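You operate a simulated robot arm through the tools that you are given. There is no shell and no other tool. Be economical: measure what you need, move in short steps, check, and stop when the job is done.

Carry out the task below with a simulated robot arm. There is one attempt and no reset: what you move stays moved.

TASK
Put the 1 MM orange shim from the top of the service bench on top of the carton marked pads and the 3 MM orange shim on top of the bracket one.

It is judged by the outcome, as a careful person would: the job done as asked, and still so three seconds after it is handed in. It fails if anything else is knocked over, pushed out of place, dropped, spilled or broken.

THE ROBOT
A 7-joint arm with a two-finger parallel gripper, fixed in place. Base frame: the origin is at the foot of the arm, x ahead of it, y to its left, z up; the work surface is at about z = 0. Lengths are in cm, angles in rad, forces in N, time in s.
With the tool pointing down near the work surface it reaches from about 22 to 58 cm from the base axis. Its first joint turns from -1.152 to 1.152 rad. Payload 2.5 kg.
Tool frame: the origin (TCP) lies between the finger pads and is the grasp point; the fingertips stand 2.3 cm ahead of it; z points along the fingers, y is the line along which they close. The gripper opens to 9.4 cm. The fingers are 3.8 cm wide and 1 cm thick; the gripper's body (5.4 by 9.6 cm) begins 3.9 cm behind the TCP.
Orientation is that of the tool frame in the base frame, as a unit quaternion [x, y, z, w]. With the fingers straight down and closing along the base's y, the tool's x points along the base's -x, its y along +y and its z along -z.

THE INTERFACE
- The arm moves only by the tool play_rows. Its argument "plan" is a list of rows, each a list of 7 numbers: the opening in per cent of the stroke, from 0 (shut) to 100 (fully open), then the shift along the tool's x, y, z in cm, then the turn, a rotation vector about the tool's x, y, z in rad. In form: [[claw, dx, dy, dz, rx, ry, rz], ...]. A call has 1 to 8 rows; each row is the pose to reach, as a shift and turn from the pose commanded when the call began, along the tool's axes at that moment. A row lasts 0.2 s, in which the tool goes at most 5 cm and 0.15 rad; a call with a longer step from one row to the next is refused whole, and so is a gripper value outside its range. A pose out of reach is approached as far as the arm can. The call stops where the force on the tool passes 40 N (or 10 N more than at its start, if that is more) or the arm is blocked; 0.2 s more then pass. The fingers move at their own pace (about 10.8 cm/s each) and stop on an object; they squeeze with about 31 N. The grip force told is the motor's: it shows also when the fingers shut on nothing. Time passes only in rows, and 0.2 s behind the last, so rows that repeat a pose let the fingers close. It gives the time, the measured TCP pose, the force on the tool (base axes), the opening and the grip force at its end, in the units of the frame above (readings bear some noise).
- Cameras (640 x 400 px; columns grow to the right, rows downward): "scene" is fixed at [11.4, -40.59, 55.37]; the picture's right is [0.88, -0.48, 0.00], its down [-0.27, -0.49, -0.83] and it looks along [0.39, 0.73, -0.56] (base axes); focal length 339 px, centre (320, 200). "wrist" rides on the gripper at [-3.9, 0, -4.4] in the tool frame; the picture's right is [0.00, -1.00, 0.00], its down [0.97, 0.00, -0.24] and it looks along [0.24, 0.00, 0.97] (tool axes); focal length 218 px, centre (320, 200).
- capture(camera): a new picture of that camera. No time passes.
- probe_pixels(camera, pixels): for up to 12 pixels [column, row] of the newest picture of that camera ("zoom" is the newest enlarged one), the place [x, y, z] in the base frame of the surface seen there, good to about 0.2 cm, but the place of the scene camera against the robot may be out by one fixed shift of up to 1.8 cm in any direction. No time passes.
- enlarge(camera, box): a new picture of the part [left, top, right, bottom] of that camera's present view, enlarged. No time passes.
- hand_in(): hands the job in; it is judged then, once.

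Work in short steps. Measure before you move; look again where a grasp or a placing could have gone wrong, and mend it. You have 60 turns and 26 pictures in all, the two below and enlarged ones among them. Open the gripper and draw the arm clear of the work before you hand the job in, unless the task says otherwise; then end with one line.

The tools are called after ">>>" as name(argument=value, ...) on one line, values as JSON. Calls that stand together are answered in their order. play_rows: Moves the arm, as the interface text tells. Its arguments: {"type":"object","properties":{"plan":{"type":"array"}},"required":["plan"]} The other tools are called the same way: capture (camera) takes a picture; probe_pixels (camera, pixels) gives the place of the surface under pixels of a picture; enlarge (camera, box) takes an enlarged picture of a part of a camera's view; hand_in () hands the job in.

At the start:

```text
clock: 0.0
tool_pos: [45.27, 7.24, 24.18]
tool_rot: [-0.001, 1.0, 0.0, 0.0]
contact_force: [-0.1, 1.8, -0.1]
opening: 9.42
grip_force: 0.0
```

scene: 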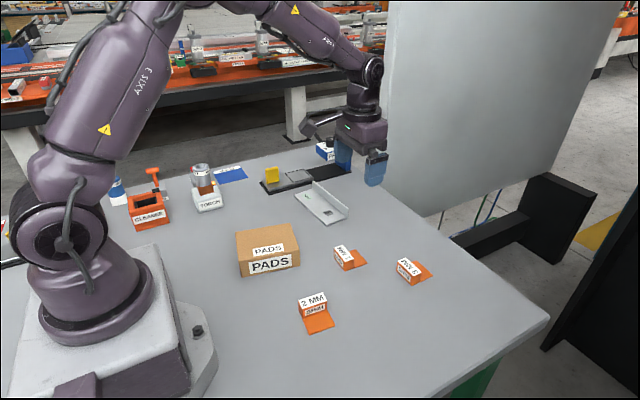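
wrist: 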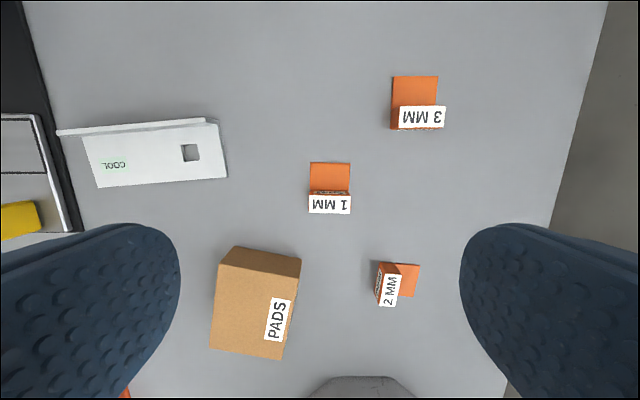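

The wrist view shows the 1 MM shim at (330,188), the 3 MM at (415,103) and PADS at (255,303). I still have to find the bracket carton, possibly the box at (325,150) in the scene view.

>>> enlarge(camera="scene", box=[240, 120, 400, 220])

>>> enlarge(camera="scene", box=[290, 225, 450, 325])

>>> probe_pixels(camera="wrist", pixels=[[330, 175], [330, 204], [311, 204], [350, 204], [415, 90], [418, 118], [392, 122], [445, 120], [240, 300], [155, 160], [225, 255], [295, 265]])

```text
4.00 times, centred on (320, 170) of scene
```

zoom: 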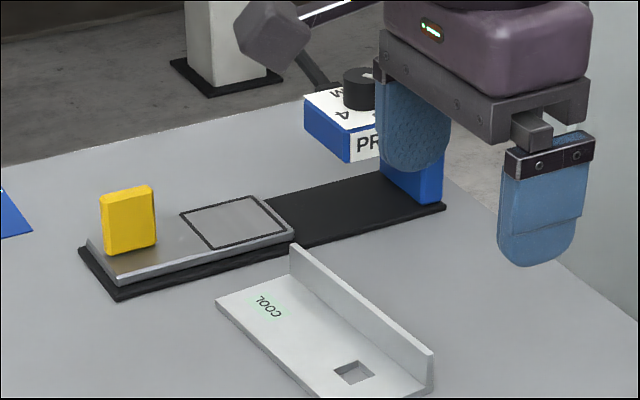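

```text
4.00 times, centred on (370, 275) of scene
```

zoom: 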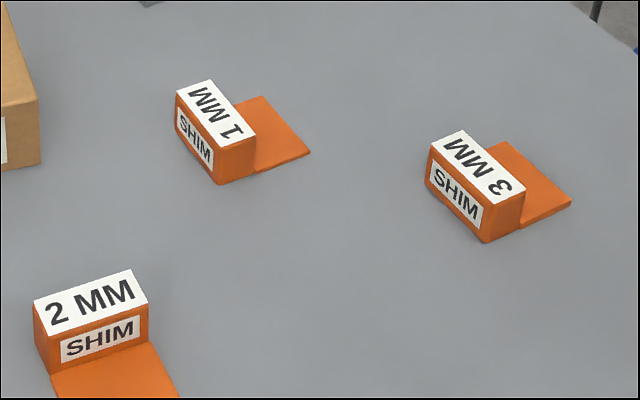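

```text
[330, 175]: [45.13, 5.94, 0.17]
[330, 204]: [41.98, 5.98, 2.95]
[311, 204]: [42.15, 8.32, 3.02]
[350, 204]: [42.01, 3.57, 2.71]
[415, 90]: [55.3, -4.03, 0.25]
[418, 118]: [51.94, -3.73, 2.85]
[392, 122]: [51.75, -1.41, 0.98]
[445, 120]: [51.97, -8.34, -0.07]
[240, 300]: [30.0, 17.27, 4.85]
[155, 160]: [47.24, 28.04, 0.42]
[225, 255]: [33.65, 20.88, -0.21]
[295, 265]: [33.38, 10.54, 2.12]
```

No carton marked "bracket" is visible yet. The grey L-part says COOL and the blue box is a gauge or press. I'll check the left of the scene and the region the arm hides.

>>> enlarge(camera="scene", box=[0, 130, 260, 292])

>>> play_rows(plan=[[100, 0, 4, -1, 0, 0, 0], [100, 0, 8, -2, 0, 0, 0], [100, 0, 12, -3, 0, 0, 0], [100, 0, 16, -4, 0, 0, 0], [100, 0, 19, -4, 0, 0, 0]])

>>> capture(camera="wrist")

>>> capture(camera="scene")

```text
2.46 times, centred on (130, 211) of scene
```

zoom: 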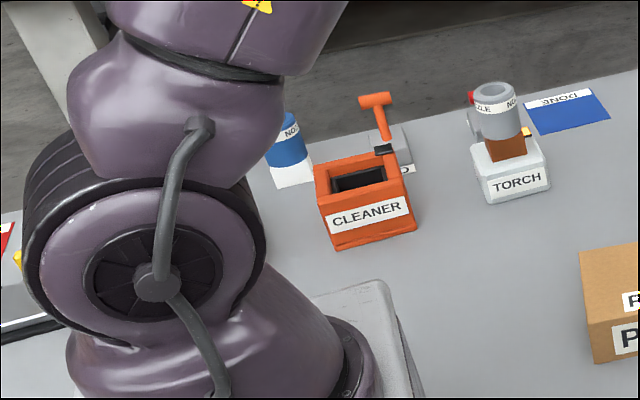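

```text
clock: 1.2
tool_pos: [45.21, 26.14, 28.16]
tool_rot: [0.001, 1.0, 0.0, 0.0]
contact_force: [-0.2, -1.0, 0.3]
opening: 9.39
grip_force: 0.2
```

```text
20 pictures are left
```

wrist: 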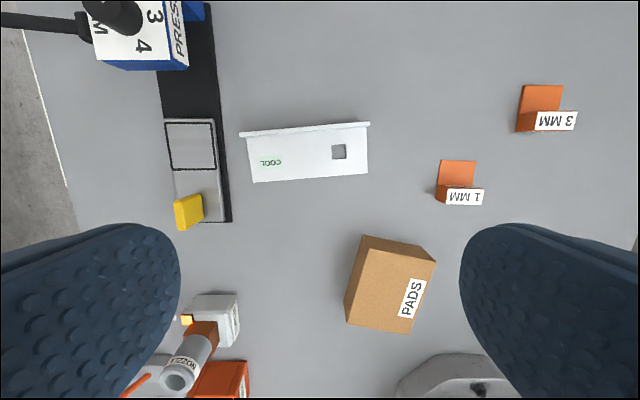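

```text
19 pictures are left
```

scene: 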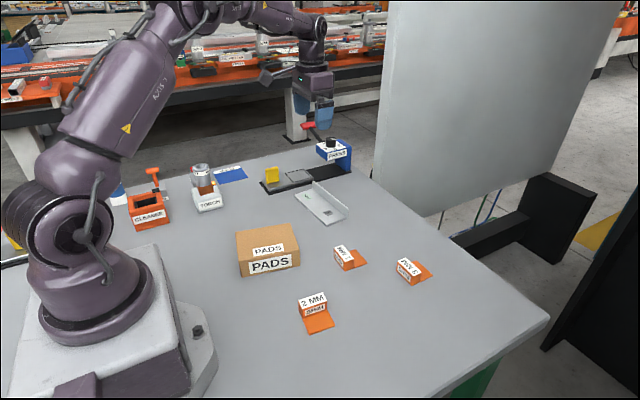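

No bracket carton shows here, only the press, the COOL L-part, torch, cleaner and PADS. Next I'll look at the areas beside the robot's base.

>>> play_rows(plan=[[100, 4, 1, -1, 0, 0, 0], [100, 8, 2, -2, 0, 0, 0], [100, 12, 4, -2, 0, 0, 0], [100, 16, 6, -2, 0, 0, 0], [100, 20, 8, -2, 0, 0, 0], [100, 24, 9, -2, 0, 0, 0], [100, 26, 10, -2, 0, 0, 0]])

>>> capture(camera="wrist")

>>> enlarge(camera="scene", box=[0, 140, 240, 290])

```text
clock: 2.8
tool_pos: [19.24, 36.18, 30.26]
tool_rot: [0.0, 1.0, 0.0, 0.0]
contact_force: [-0.5, -0.2, -0.9]
opening: 9.42
grip_force: 0.0
```

```text
18 pictures are left
```

wrist: 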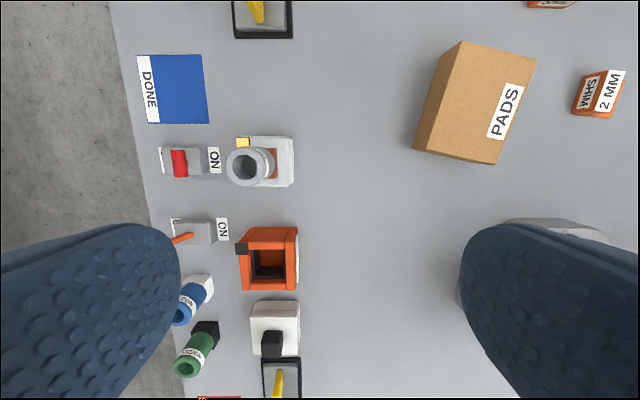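

```text
2.67 times, centred on (120, 215) of scene
```

zoom: 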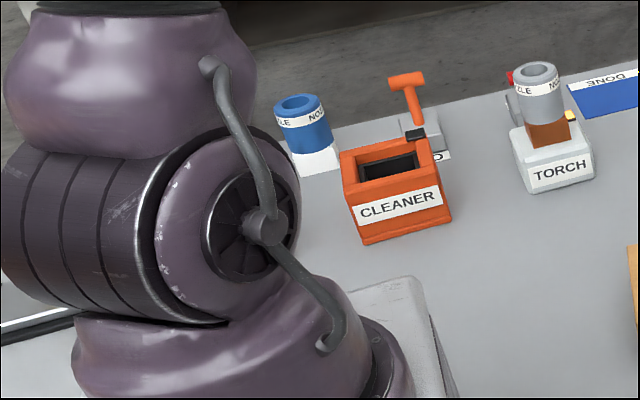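

Many items run along the left edge toward x<0. I'll tilt the tool to look back there.

>>> play_rows(plan=[[100, 0, 0, 0, 0, 0.14, 0], [100, 0, 0, 0, 0, 0.28, 0], [100, 0, 0, 0, 0, 0.42, 0], [100, 0, 0, 0, 0, 0.56, 0], [100, 0, 0, 0, 0, 0.7, 0], [100, 0, 0, 0, 0, 0.8, 0]])

>>> capture(camera="wrist")

```text
clock: 4.2
tool_pos: [19.13, 36.25, 30.16]
tool_rot: [0.0, 0.921, 0.001, -0.39]
contact_force: [0.9, 0.0, 0.5]
opening: 9.4
grip_force: 0.0
```

```text
16 pictures are left
```

wrist: 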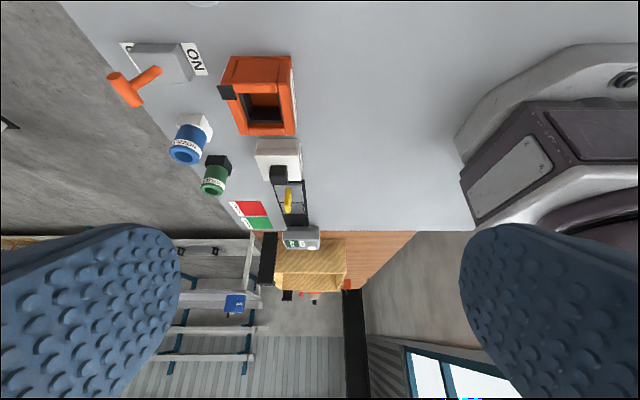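

No bracket carton on the left side either. I'll untilt and check the right side near the base, which the scene camera cannot see.

>>> play_rows(plan=[[100, 0, 0, 0, 0, -0.14, 0], [100, 0, 0, 0, 0, -0.28, 0], [100, 0, 0, 0, 0, -0.42, 0], [100, 0, 0, 0, 0, -0.56, 0], [100, 0, 0, 0, 0, -0.7, 0], [100, 0, 0, 0, 0, -0.8, 0]])

>>> play_rows(plan=[[100, -3, -3, 0, 0, 0, 0], [100, -6, -6, 0, 0, 0, 0], [100, -9, -9, 0, 0, 0, 0], [100, -11, -13, 0, 0, 0, 0], [100, -13, -17, 0, 0, 0, 0], [100, -13, -21.5, 0, 0, 0, 0], [100, -13, -26, 0, 0, 0, 0], [100, -13, -30.5, 0, 0, 0, 0]])

>>> play_rows(plan=[[100, 0, -4.5, 0, 0, 0, 0], [100, 0, -9, 0, 0, 0, 0], [100, 0, -13, 0, 0, 0, 0], [100, 2, -17, 0, 0, 0, 0], [100, 4, -20, 0, 0, 0, 0]])

>>> capture(camera="wrist")

```text
clock: 5.6
tool_pos: [19.19, 36.27, 30.2]
tool_rot: [0.0, 1.0, 0.0, 0.002]
contact_force: [0.0, 0.0, -0.4]
opening: 9.39
grip_force: 0.0
```

```text
clock: 7.4
tool_pos: [32.26, 5.64, 30.13]
tool_rot: [-0.001, 1.0, 0.0, -0.001]
contact_force: [0.0, 0.0, -0.4]
opening: 9.4
grip_force: 0.1
```

```text
clock: 8.6
tool_pos: [28.07, -14.28, 30.22]
tool_rot: [-0.001, 1.0, 0.0, 0.0]
contact_force: [-0.5, 0.0, -0.4]
opening: 9.39
grip_force: 0.0
```

```text
15 pictures are left
```

wrist: 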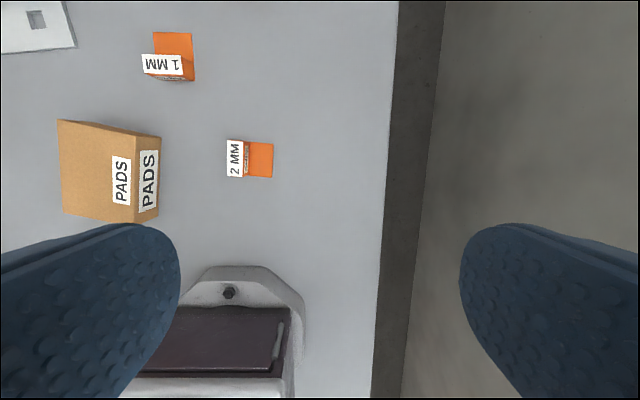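

The bench carries no carton marked bracket, and the only bracket is the grey angle bracket with the COOL tag. I read "the bracket one" as that part. Now I'll move above the 1 MM shim for a close measurement.

>>> play_rows(plan=[[100, -2.1, 2.9, 2, 0, 0, 0], [100, -4.2, 5.8, 4, 0, 0, 0], [100, -6.3, 8.7, 6, 0, 0, 0], [100, -8.4, 11.6, 8, 0, 0, 0], [100, -10.5, 14.5, 10, 0, 0, 0], [100, -12.6, 17.4, 12, 0, 0, 0], [100, -14.5, 20.3, 14, 0, 0, 0]])

>>> capture(camera="wrist")

```text
clock: 10.2
tool_pos: [42.71, 6.13, 16.2]
tool_rot: [0.0, 1.0, 0.001, 0.0]
contact_force: [0.9, -0.8, 0.2]
opening: 9.39
grip_force: 0.1
```

```text
14 pictures are left
```

wrist: 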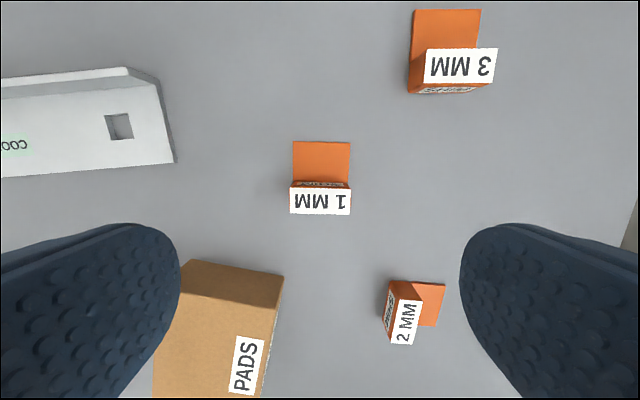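

>>> probe_pixels(camera="wrist", pixels=[[292, 191], [349, 191], [292, 212], [349, 212], [295, 145], [348, 145], [320, 201], [320, 165], [192, 275], [272, 285], [260, 350], [220, 340]])

>>> probe_pixels(camera="wrist", pixels=[[429, 54], [492, 54], [427, 78], [489, 78], [416, 14], [479, 14], [155, 90], [165, 160], [20, 100], [20, 170], [60, 78], [100, 150]])

```text
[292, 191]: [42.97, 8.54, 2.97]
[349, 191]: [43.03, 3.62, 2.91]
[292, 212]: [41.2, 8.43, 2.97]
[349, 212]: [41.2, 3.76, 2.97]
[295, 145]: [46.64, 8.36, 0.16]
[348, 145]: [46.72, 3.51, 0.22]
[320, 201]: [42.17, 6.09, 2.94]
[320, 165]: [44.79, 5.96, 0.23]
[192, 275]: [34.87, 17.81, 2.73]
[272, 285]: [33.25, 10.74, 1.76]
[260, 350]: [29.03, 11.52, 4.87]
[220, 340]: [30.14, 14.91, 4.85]
```

```text
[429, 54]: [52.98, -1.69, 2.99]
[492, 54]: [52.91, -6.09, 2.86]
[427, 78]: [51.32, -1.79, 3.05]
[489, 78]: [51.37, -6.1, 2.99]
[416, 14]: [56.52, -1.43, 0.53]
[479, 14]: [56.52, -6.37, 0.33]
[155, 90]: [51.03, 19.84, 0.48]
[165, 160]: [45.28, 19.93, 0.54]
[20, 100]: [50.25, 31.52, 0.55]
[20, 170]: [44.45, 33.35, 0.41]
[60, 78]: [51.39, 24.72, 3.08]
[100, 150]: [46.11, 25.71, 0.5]
```

The 1 MM block spans x 41.1–43.1 and y 3.6–8.5 with its top at z≈3. Nothing is near it, so I descend and close along y.

>>> play_rows(plan=[[100, 0.3, -0.08, 4, 0, 0, 0], [100, 0.3, -0.08, 8, 0, 0, 0], [100, 0.3, -0.08, 11, 0, 0, 0], [100, 0.3, -0.08, 13.4, 0, 0, 0], [100, 0.3, -0.08, 13.4, 0, 0, 0], [40, 0.3, -0.08, 13.4, 0, 0, 0], [40, 0.3, -0.08, 13.4, 0, 0, 0], [40, 0.3, -0.08, 13.4, 0, 0, 0]])

```text
clock: 12.0
tool_pos: [42.46, 6.04, 2.75]
tool_rot: [0.0, 1.0, 0.0, 0.0]
contact_force: [0.0, -0.3, -0.2]
opening: 5.15
grip_force: 30.8
```

Grip holds at 5.15 cm. I'll lift and look at the carton.

>>> play_rows(plan=[[40, 0, 0, -2, 0, 0, 0], [40, 0, 0, -6, 0, 0, 0], [40, 0, 0, -10, 0, 0, 0], [40, 0, 0.5, -14, 0, 0, 0], [40, 3, 3, -15, 0, 0, 0], [40, 6, 6, -15, 0, 0, 0]])

>>> capture(camera="wrist")

```text
clock: 13.4
tool_pos: [36.44, 11.92, 17.77]
tool_rot: [0.001, 1.0, 0.0, 0.0]
contact_force: [0.5, 0.2, -0.7]
opening: 5.12
grip_force: 31.0
```

```text
13 pictures are left
```

wrist: 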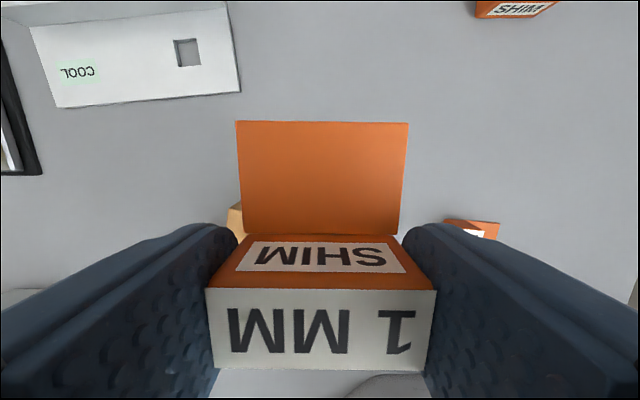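

The load hides the carton. From the initial picture its top face spans about (35.2,19.4), (33.3,10.0), (21.1,12.2), (22.4,22.0) at z≈4.9, centre ≈(28,16). I'll hover so the shim is centred there and verify with the scene camera.

>>> play_rows(plan=[[40, 3.3, 1.3, 0, 0, 0, 0], [40, 6.6, 2.7, 1, 0, 0, 0], [40, 9.7, 4, 3, 0, 0, 0], [40, 9.7, 4, 5.5, 0, 0, 0]])

>>> enlarge(camera="scene", box=[190, 180, 350, 280])

```text
clock: 14.4
tool_pos: [26.61, 15.83, 12.26]
tool_rot: [0.0, 1.0, 0.001, -0.001]
contact_force: [-0.8, 0.2, -0.5]
opening: 5.11
grip_force: 31.4
```

```text
4.00 times, centred on (270, 230) of scene
```

zoom: 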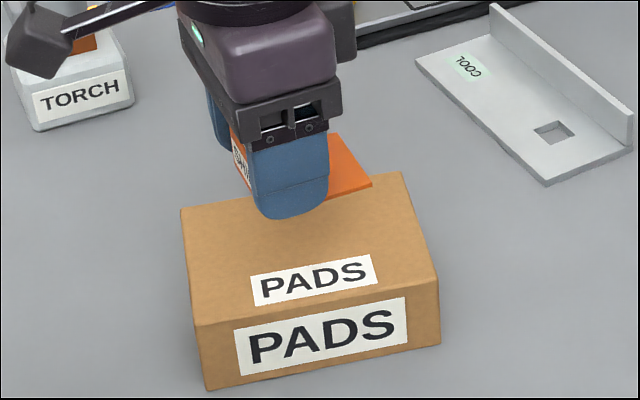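

The shim hovers over the carton's top. I'll descend gently to just above contact.

>>> play_rows(plan=[[40, 0, 0, 2, 0, 0, 0], [40, 0, 0, 3.5, 0, 0, 0], [40, 0, 0, 4.2, 0, 0, 0], [40, 0, 0, 4.5, 0, 0, 0]])

```text
clock: 15.4
tool_pos: [26.74, 16.08, 7.8]
tool_rot: [0.001, 1.0, -0.001, 0.0]
contact_force: [-0.3, 0.6, -0.8]
opening: 5.11
grip_force: 31.0
```

>>> play_rows(plan=[[40, 0, 0, 0.1, 0, 0, 0], [40, 0, 0, 0.2, 0, 0, 0]])

>>> enlarge(camera="scene", box=[190, 180, 350, 280])

```text
clock: 16.0
tool_pos: [26.68, 16.08, 7.57]
tool_rot: [0.001, 1.0, -0.001, 0.0]
contact_force: [-6.8, -4.2, 28.5]
opening: 5.12
grip_force: 31.2
```

```text
4.00 times, centred on (270, 230) of scene
```

zoom: 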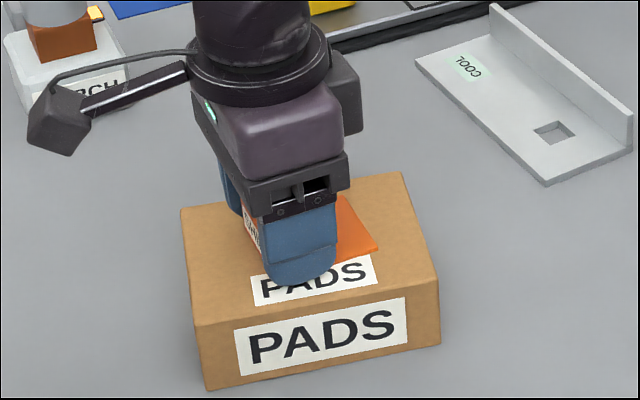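

Contact reached (28 N). I'll ease off slightly, release and rise.

>>> play_rows(plan=[[40, 0, 0, -0.12, 0, 0, 0], [75, 0, 0, -0.12, 0, 0, 0], [75, 0, 0, -0.12, 0, 0, 0], [75, 0, 0, -2, 0, 0, 0], [75, 0, 0, -6, 0, 0, 0], [75, 0, 0, -10, 0, 0, 0]])

>>> play_rows(plan=[[100, -4.3, -2.4, 0, 0, 0, 0], [100, -8.6, -4.8, 0, 0, 0, 0], [100, -12.5, -7.5, 0, 0, 0, 0], [100, -16, -11, 0, 0, 0, 0], [100, -19.5, -14.5, 0, 0, 0, 0], [100, -23, -18, 0, 0, 0, 0], [100, -25, -20, 0, 0, 0, 0]])

>>> capture(camera="wrist")

>>> enlarge(camera="scene", box=[190, 180, 350, 280])

```text
clock: 17.4
tool_pos: [26.72, 15.99, 17.6]
tool_rot: [0.0, 1.0, 0.0, 0.001]
contact_force: [-0.5, -1.4, 0.1]
opening: 7.05
grip_force: 0.0
```

```text
clock: 19.0
tool_pos: [51.75, -4.05, 17.46]
tool_rot: [0.001, 1.0, 0.001, 0.0]
contact_force: [-1.4, 0.5, -0.2]
opening: 9.36
grip_force: 0.0
```

```text
10 pictures are left
```

wrist: 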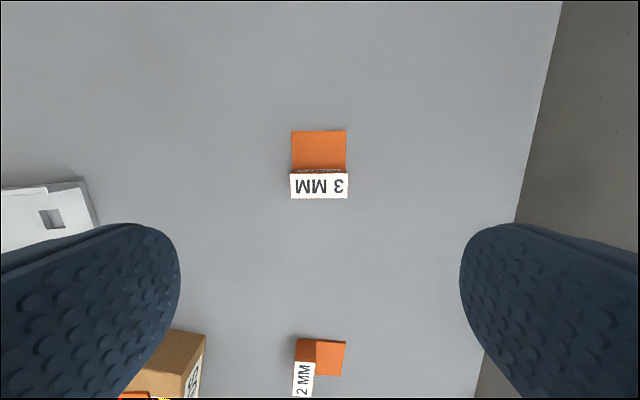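

```text
4.00 times, centred on (270, 230) of scene
```

zoom: 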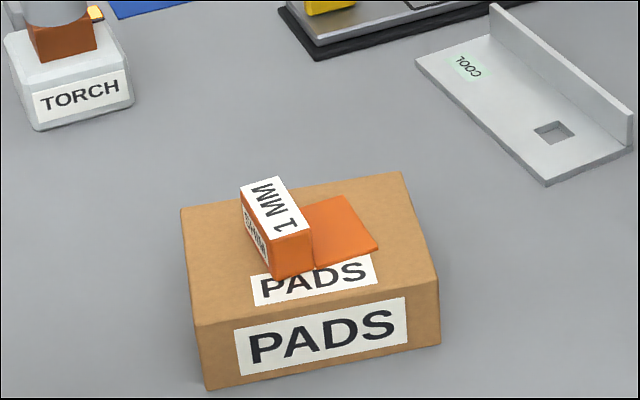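

The 1 MM shim sits flat on the PADS carton. Next I'll measure the 3 MM block.

>>> probe_pixels(camera="wrist", pixels=[[293, 176], [345, 176], [293, 196], [345, 196], [294, 134], [344, 134], [319, 186]])

```text
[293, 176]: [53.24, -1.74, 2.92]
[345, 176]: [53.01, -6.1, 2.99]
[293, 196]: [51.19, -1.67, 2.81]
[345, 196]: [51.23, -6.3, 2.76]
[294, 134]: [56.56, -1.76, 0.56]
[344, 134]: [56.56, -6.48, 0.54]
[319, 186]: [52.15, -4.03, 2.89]
```

The 3 MM block is centred at (52.15, -4.0). I'll descend and grasp it.

>>> play_rows(plan=[[100, -0.6, 0, 4, 0, 0, 0], [100, -0.6, 0, 8, 0, 0, 0], [100, -0.6, 0, 12, 0, 0, 0], [100, -0.6, 0, 14.6, 0, 0, 0], [100, -0.6, 0, 14.6, 0, 0, 0], [40, -0.6, 0, 14.6, 0, 0, 0], [40, -0.6, 0, 14.6, 0, 0, 0], [40, -0.6, 0, 14.6, 0, 0, 0]])

```text
clock: 20.8
tool_pos: [52.27, -4.11, 2.95]
tool_rot: [-0.001, 1.0, 0.0, 0.001]
contact_force: [-0.7, 0.9, -0.3]
opening: 5.1
grip_force: 31.4
```

Grip is good. I'll lift and move to a spot in front of the bracket to measure it with the wrist camera.

>>> play_rows(plan=[[40, 0, 0, -2, 0, 0, 0], [40, 0, 0, -6, 0, 0, 0], [40, 0, 0, -10, 0, 0, 0], [40, 1, 2, -14, 0, 0, 0], [40, 3, 5, -16.5, 0, 0, 0], [40, 5, 9, -18, 0, 0, 0], [40, 7, 13, -18, 0, 0, 0], [40, 9, 17, -18, 0, 0, 0]])

>>> play_rows(plan=[[40, 1, 4, 0, 0, 0, 0], [40, 2, 8, 0, 0, 0, 0], [40, 3, 11, 0, 0, 0, 0]])

>>> capture(camera="wrist")

```text
clock: 22.6
tool_pos: [43.24, 12.9, 21.01]
tool_rot: [0.001, 1.0, 0.0, 0.0]
contact_force: [1.2, 1.1, 0.2]
opening: 5.14
grip_force: 31.0
```

```text
clock: 23.4
tool_pos: [40.26, 23.98, 21.16]
tool_rot: [0.0, 1.0, 0.0, 0.0]
contact_force: [-0.2, 0.7, -0.6]
opening: 5.1
grip_force: 31.5
```

```text
8 pictures are left
```

wrist: 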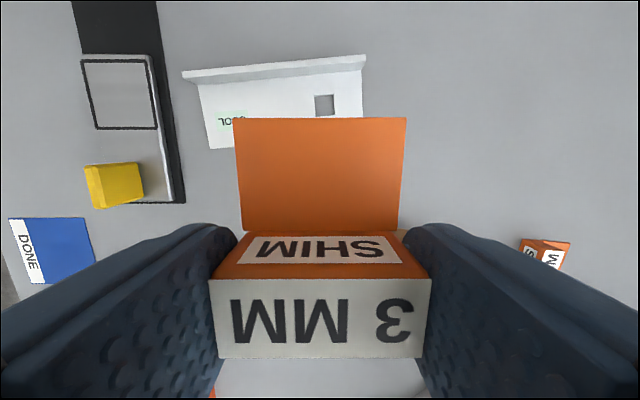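

>>> probe_pixels(camera="wrist", pixels=[[210, 146], [204, 100], [230, 86], [350, 78], [230, 76], [350, 65], [316, 104], [333, 104], [245, 110], [360, 112], [202, 88], [361, 80]])

>>> enlarge(camera="wrist", box=[170, 40, 390, 178])

```text
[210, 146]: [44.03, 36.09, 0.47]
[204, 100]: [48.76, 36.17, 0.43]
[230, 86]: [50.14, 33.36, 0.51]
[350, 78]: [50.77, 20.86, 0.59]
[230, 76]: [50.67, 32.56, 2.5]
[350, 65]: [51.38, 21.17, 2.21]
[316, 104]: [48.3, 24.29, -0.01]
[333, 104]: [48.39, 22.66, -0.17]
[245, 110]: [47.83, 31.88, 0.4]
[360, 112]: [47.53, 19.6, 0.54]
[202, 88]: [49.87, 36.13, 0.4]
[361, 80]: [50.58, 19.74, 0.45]
```

```text
2.90 times, centred on (280, 109) of wrist
```

zoom: 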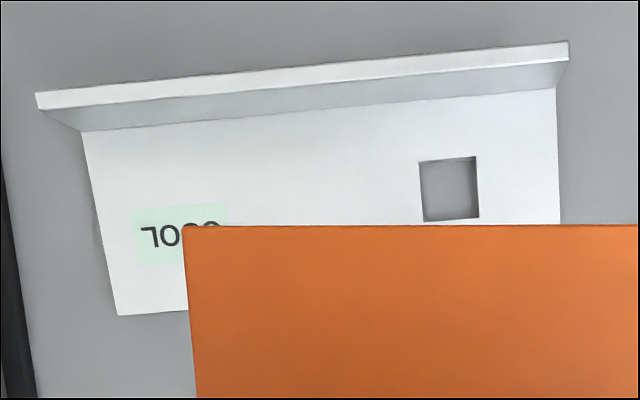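

The bracket plate (z≈0.5) is 6.5 cm wide, from x≈44.5 to the upright at 51.0 at y=28. It is yawed by +0.08 rad. The free area between the hole and the COOL tag is y 24.6–31.7, so I'll hover with the TCP at (46.1, 28.0), yawed to match.

>>> play_rows(plan=[[40, -2, 1.4, 2, 0, 0, -0.03], [40, -4, 2.8, 5, 0, 0, -0.06], [40, -5.87, 4, 9, 0, 0, -0.08], [40, -5.87, 4, 12, 0, 0, -0.08], [40, -5.87, 4, 14, 0, 0, -0.08]])

>>> capture(camera="wrist")

>>> enlarge(camera="scene", box=[250, 150, 410, 250])

```text
clock: 24.6
tool_pos: [46.26, 27.97, 7.06]
tool_rot: [-0.04, 0.999, 0.0, 0.001]
contact_force: [0.9, -0.2, 0.0]
opening: 5.13
grip_force: 31.1
```

```text
6 pictures are left
```

wrist: 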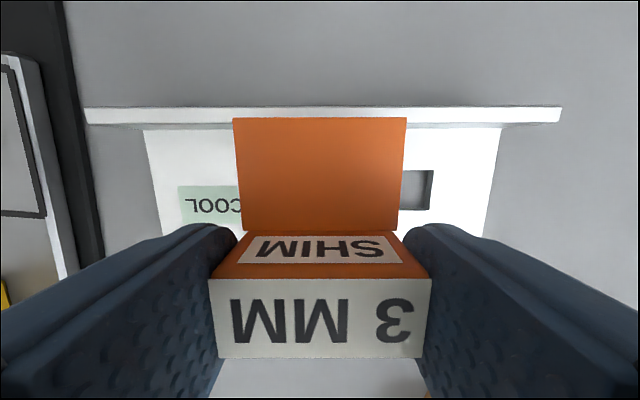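

```text
4.00 times, centred on (330, 200) of scene
```

zoom: 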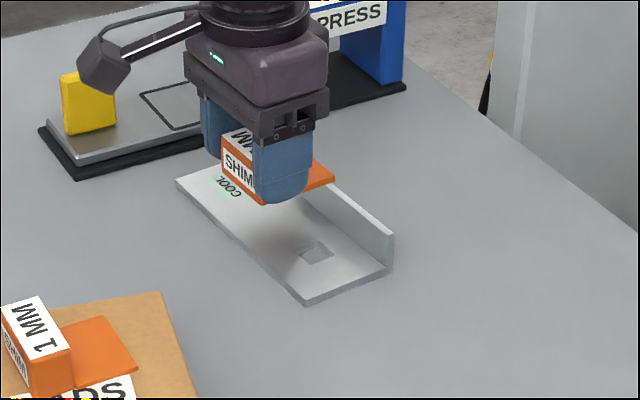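

Alignment is good. However, the tab tip (row 118) would reach x≈51.0, right at the upright (junction row 128). I'll back off 0.35 cm and then descend to just above the plate.

>>> play_rows(plan=[[40, 0.35, 0, 0, 0, 0, 0], [40, 0.35, 0, 1.5, 0, 0, 0], [40, 0.35, 0, 2.8, 0, 0, 0], [40, 0.35, 0, 3.3, 0, 0, 0], [40, 0.35, 0, 3.3, 0, 0, 0]])

>>> capture(camera="wrist")

```text
clock: 25.8
tool_pos: [45.82, 28.02, 3.78]
tool_rot: [-0.04, 0.999, 0.0, 0.0]
contact_force: [0.0, 0.2, -1.7]
opening: 5.11
grip_force: 31.3
```

```text
4 pictures are left
```

wrist: 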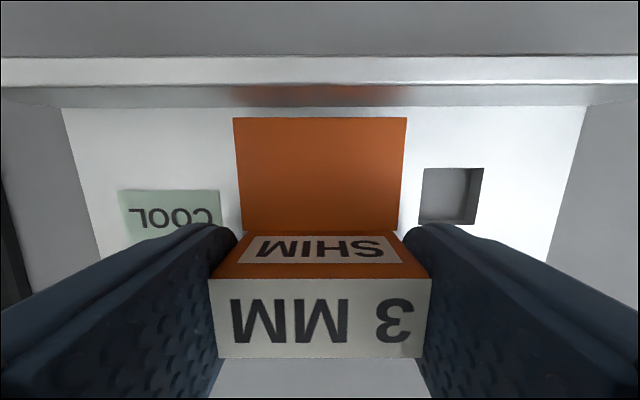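

The tab now clears the upright and sits neatly between the tag and the hole. I'll lower it the last few millimetres.

>>> play_rows(plan=[[40, 0, 0, 0.12, 0, 0, 0], [40, 0, 0, 0.24, 0, 0, 0]])

```text
clock: 26.4
tool_pos: [45.84, 28.03, 3.38]
tool_rot: [-0.04, 0.999, 0.0, 0.001]
contact_force: [-2.4, -1.0, 5.0]
opening: 5.12
grip_force: 31.2
```

Light contact (5 N). Release, rise straight up and move clear.

>>> play_rows(plan=[[40, 0, 0, 0, 0, 0, 0], [75, 0, 0, 0, 0, 0, 0], [75, 0, 0, 0, 0, 0, 0], [75, 0, 0, -2, 0, 0, 0], [75, 0, 0, -6, 0, 0, 0], [75, 0, 0, -11, 0, 0, 0], [75, 0, 0, -16, 0, 0, 0], [75, 0, 0, -21, 0, 0, 0]])

>>> capture(camera="wrist")

>>> capture(camera="scene")

```text
clock: 28.2
tool_pos: [45.96, 27.92, 24.5]
tool_rot: [-0.039, 0.999, 0.0, 0.0]
contact_force: [0.5, -0.3, -0.2]
opening: 7.06
grip_force: 0.0
```

```text
3 pictures are left
```

wrist: 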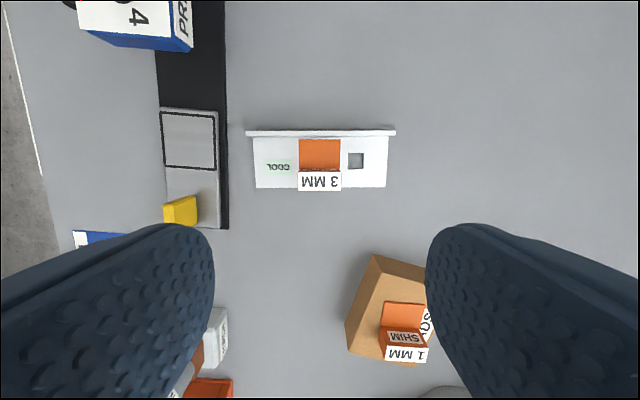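

```text
2 pictures are left
```

scene: 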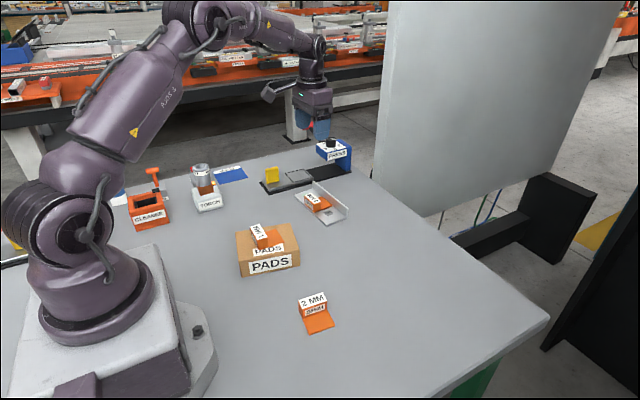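

Both shims are in place, nothing else has moved, and the arm is clear with the gripper open. I'm handing the job in.

>>> hand_in()

```text
The job is handed in.
```

I put the 1 MM shim on top of the PADS carton and the 3 MM shim on the grey angle bracket tagged COOL; I found no carton marked "bracket" on the bench, so I took "the bracket one" to mean that part.
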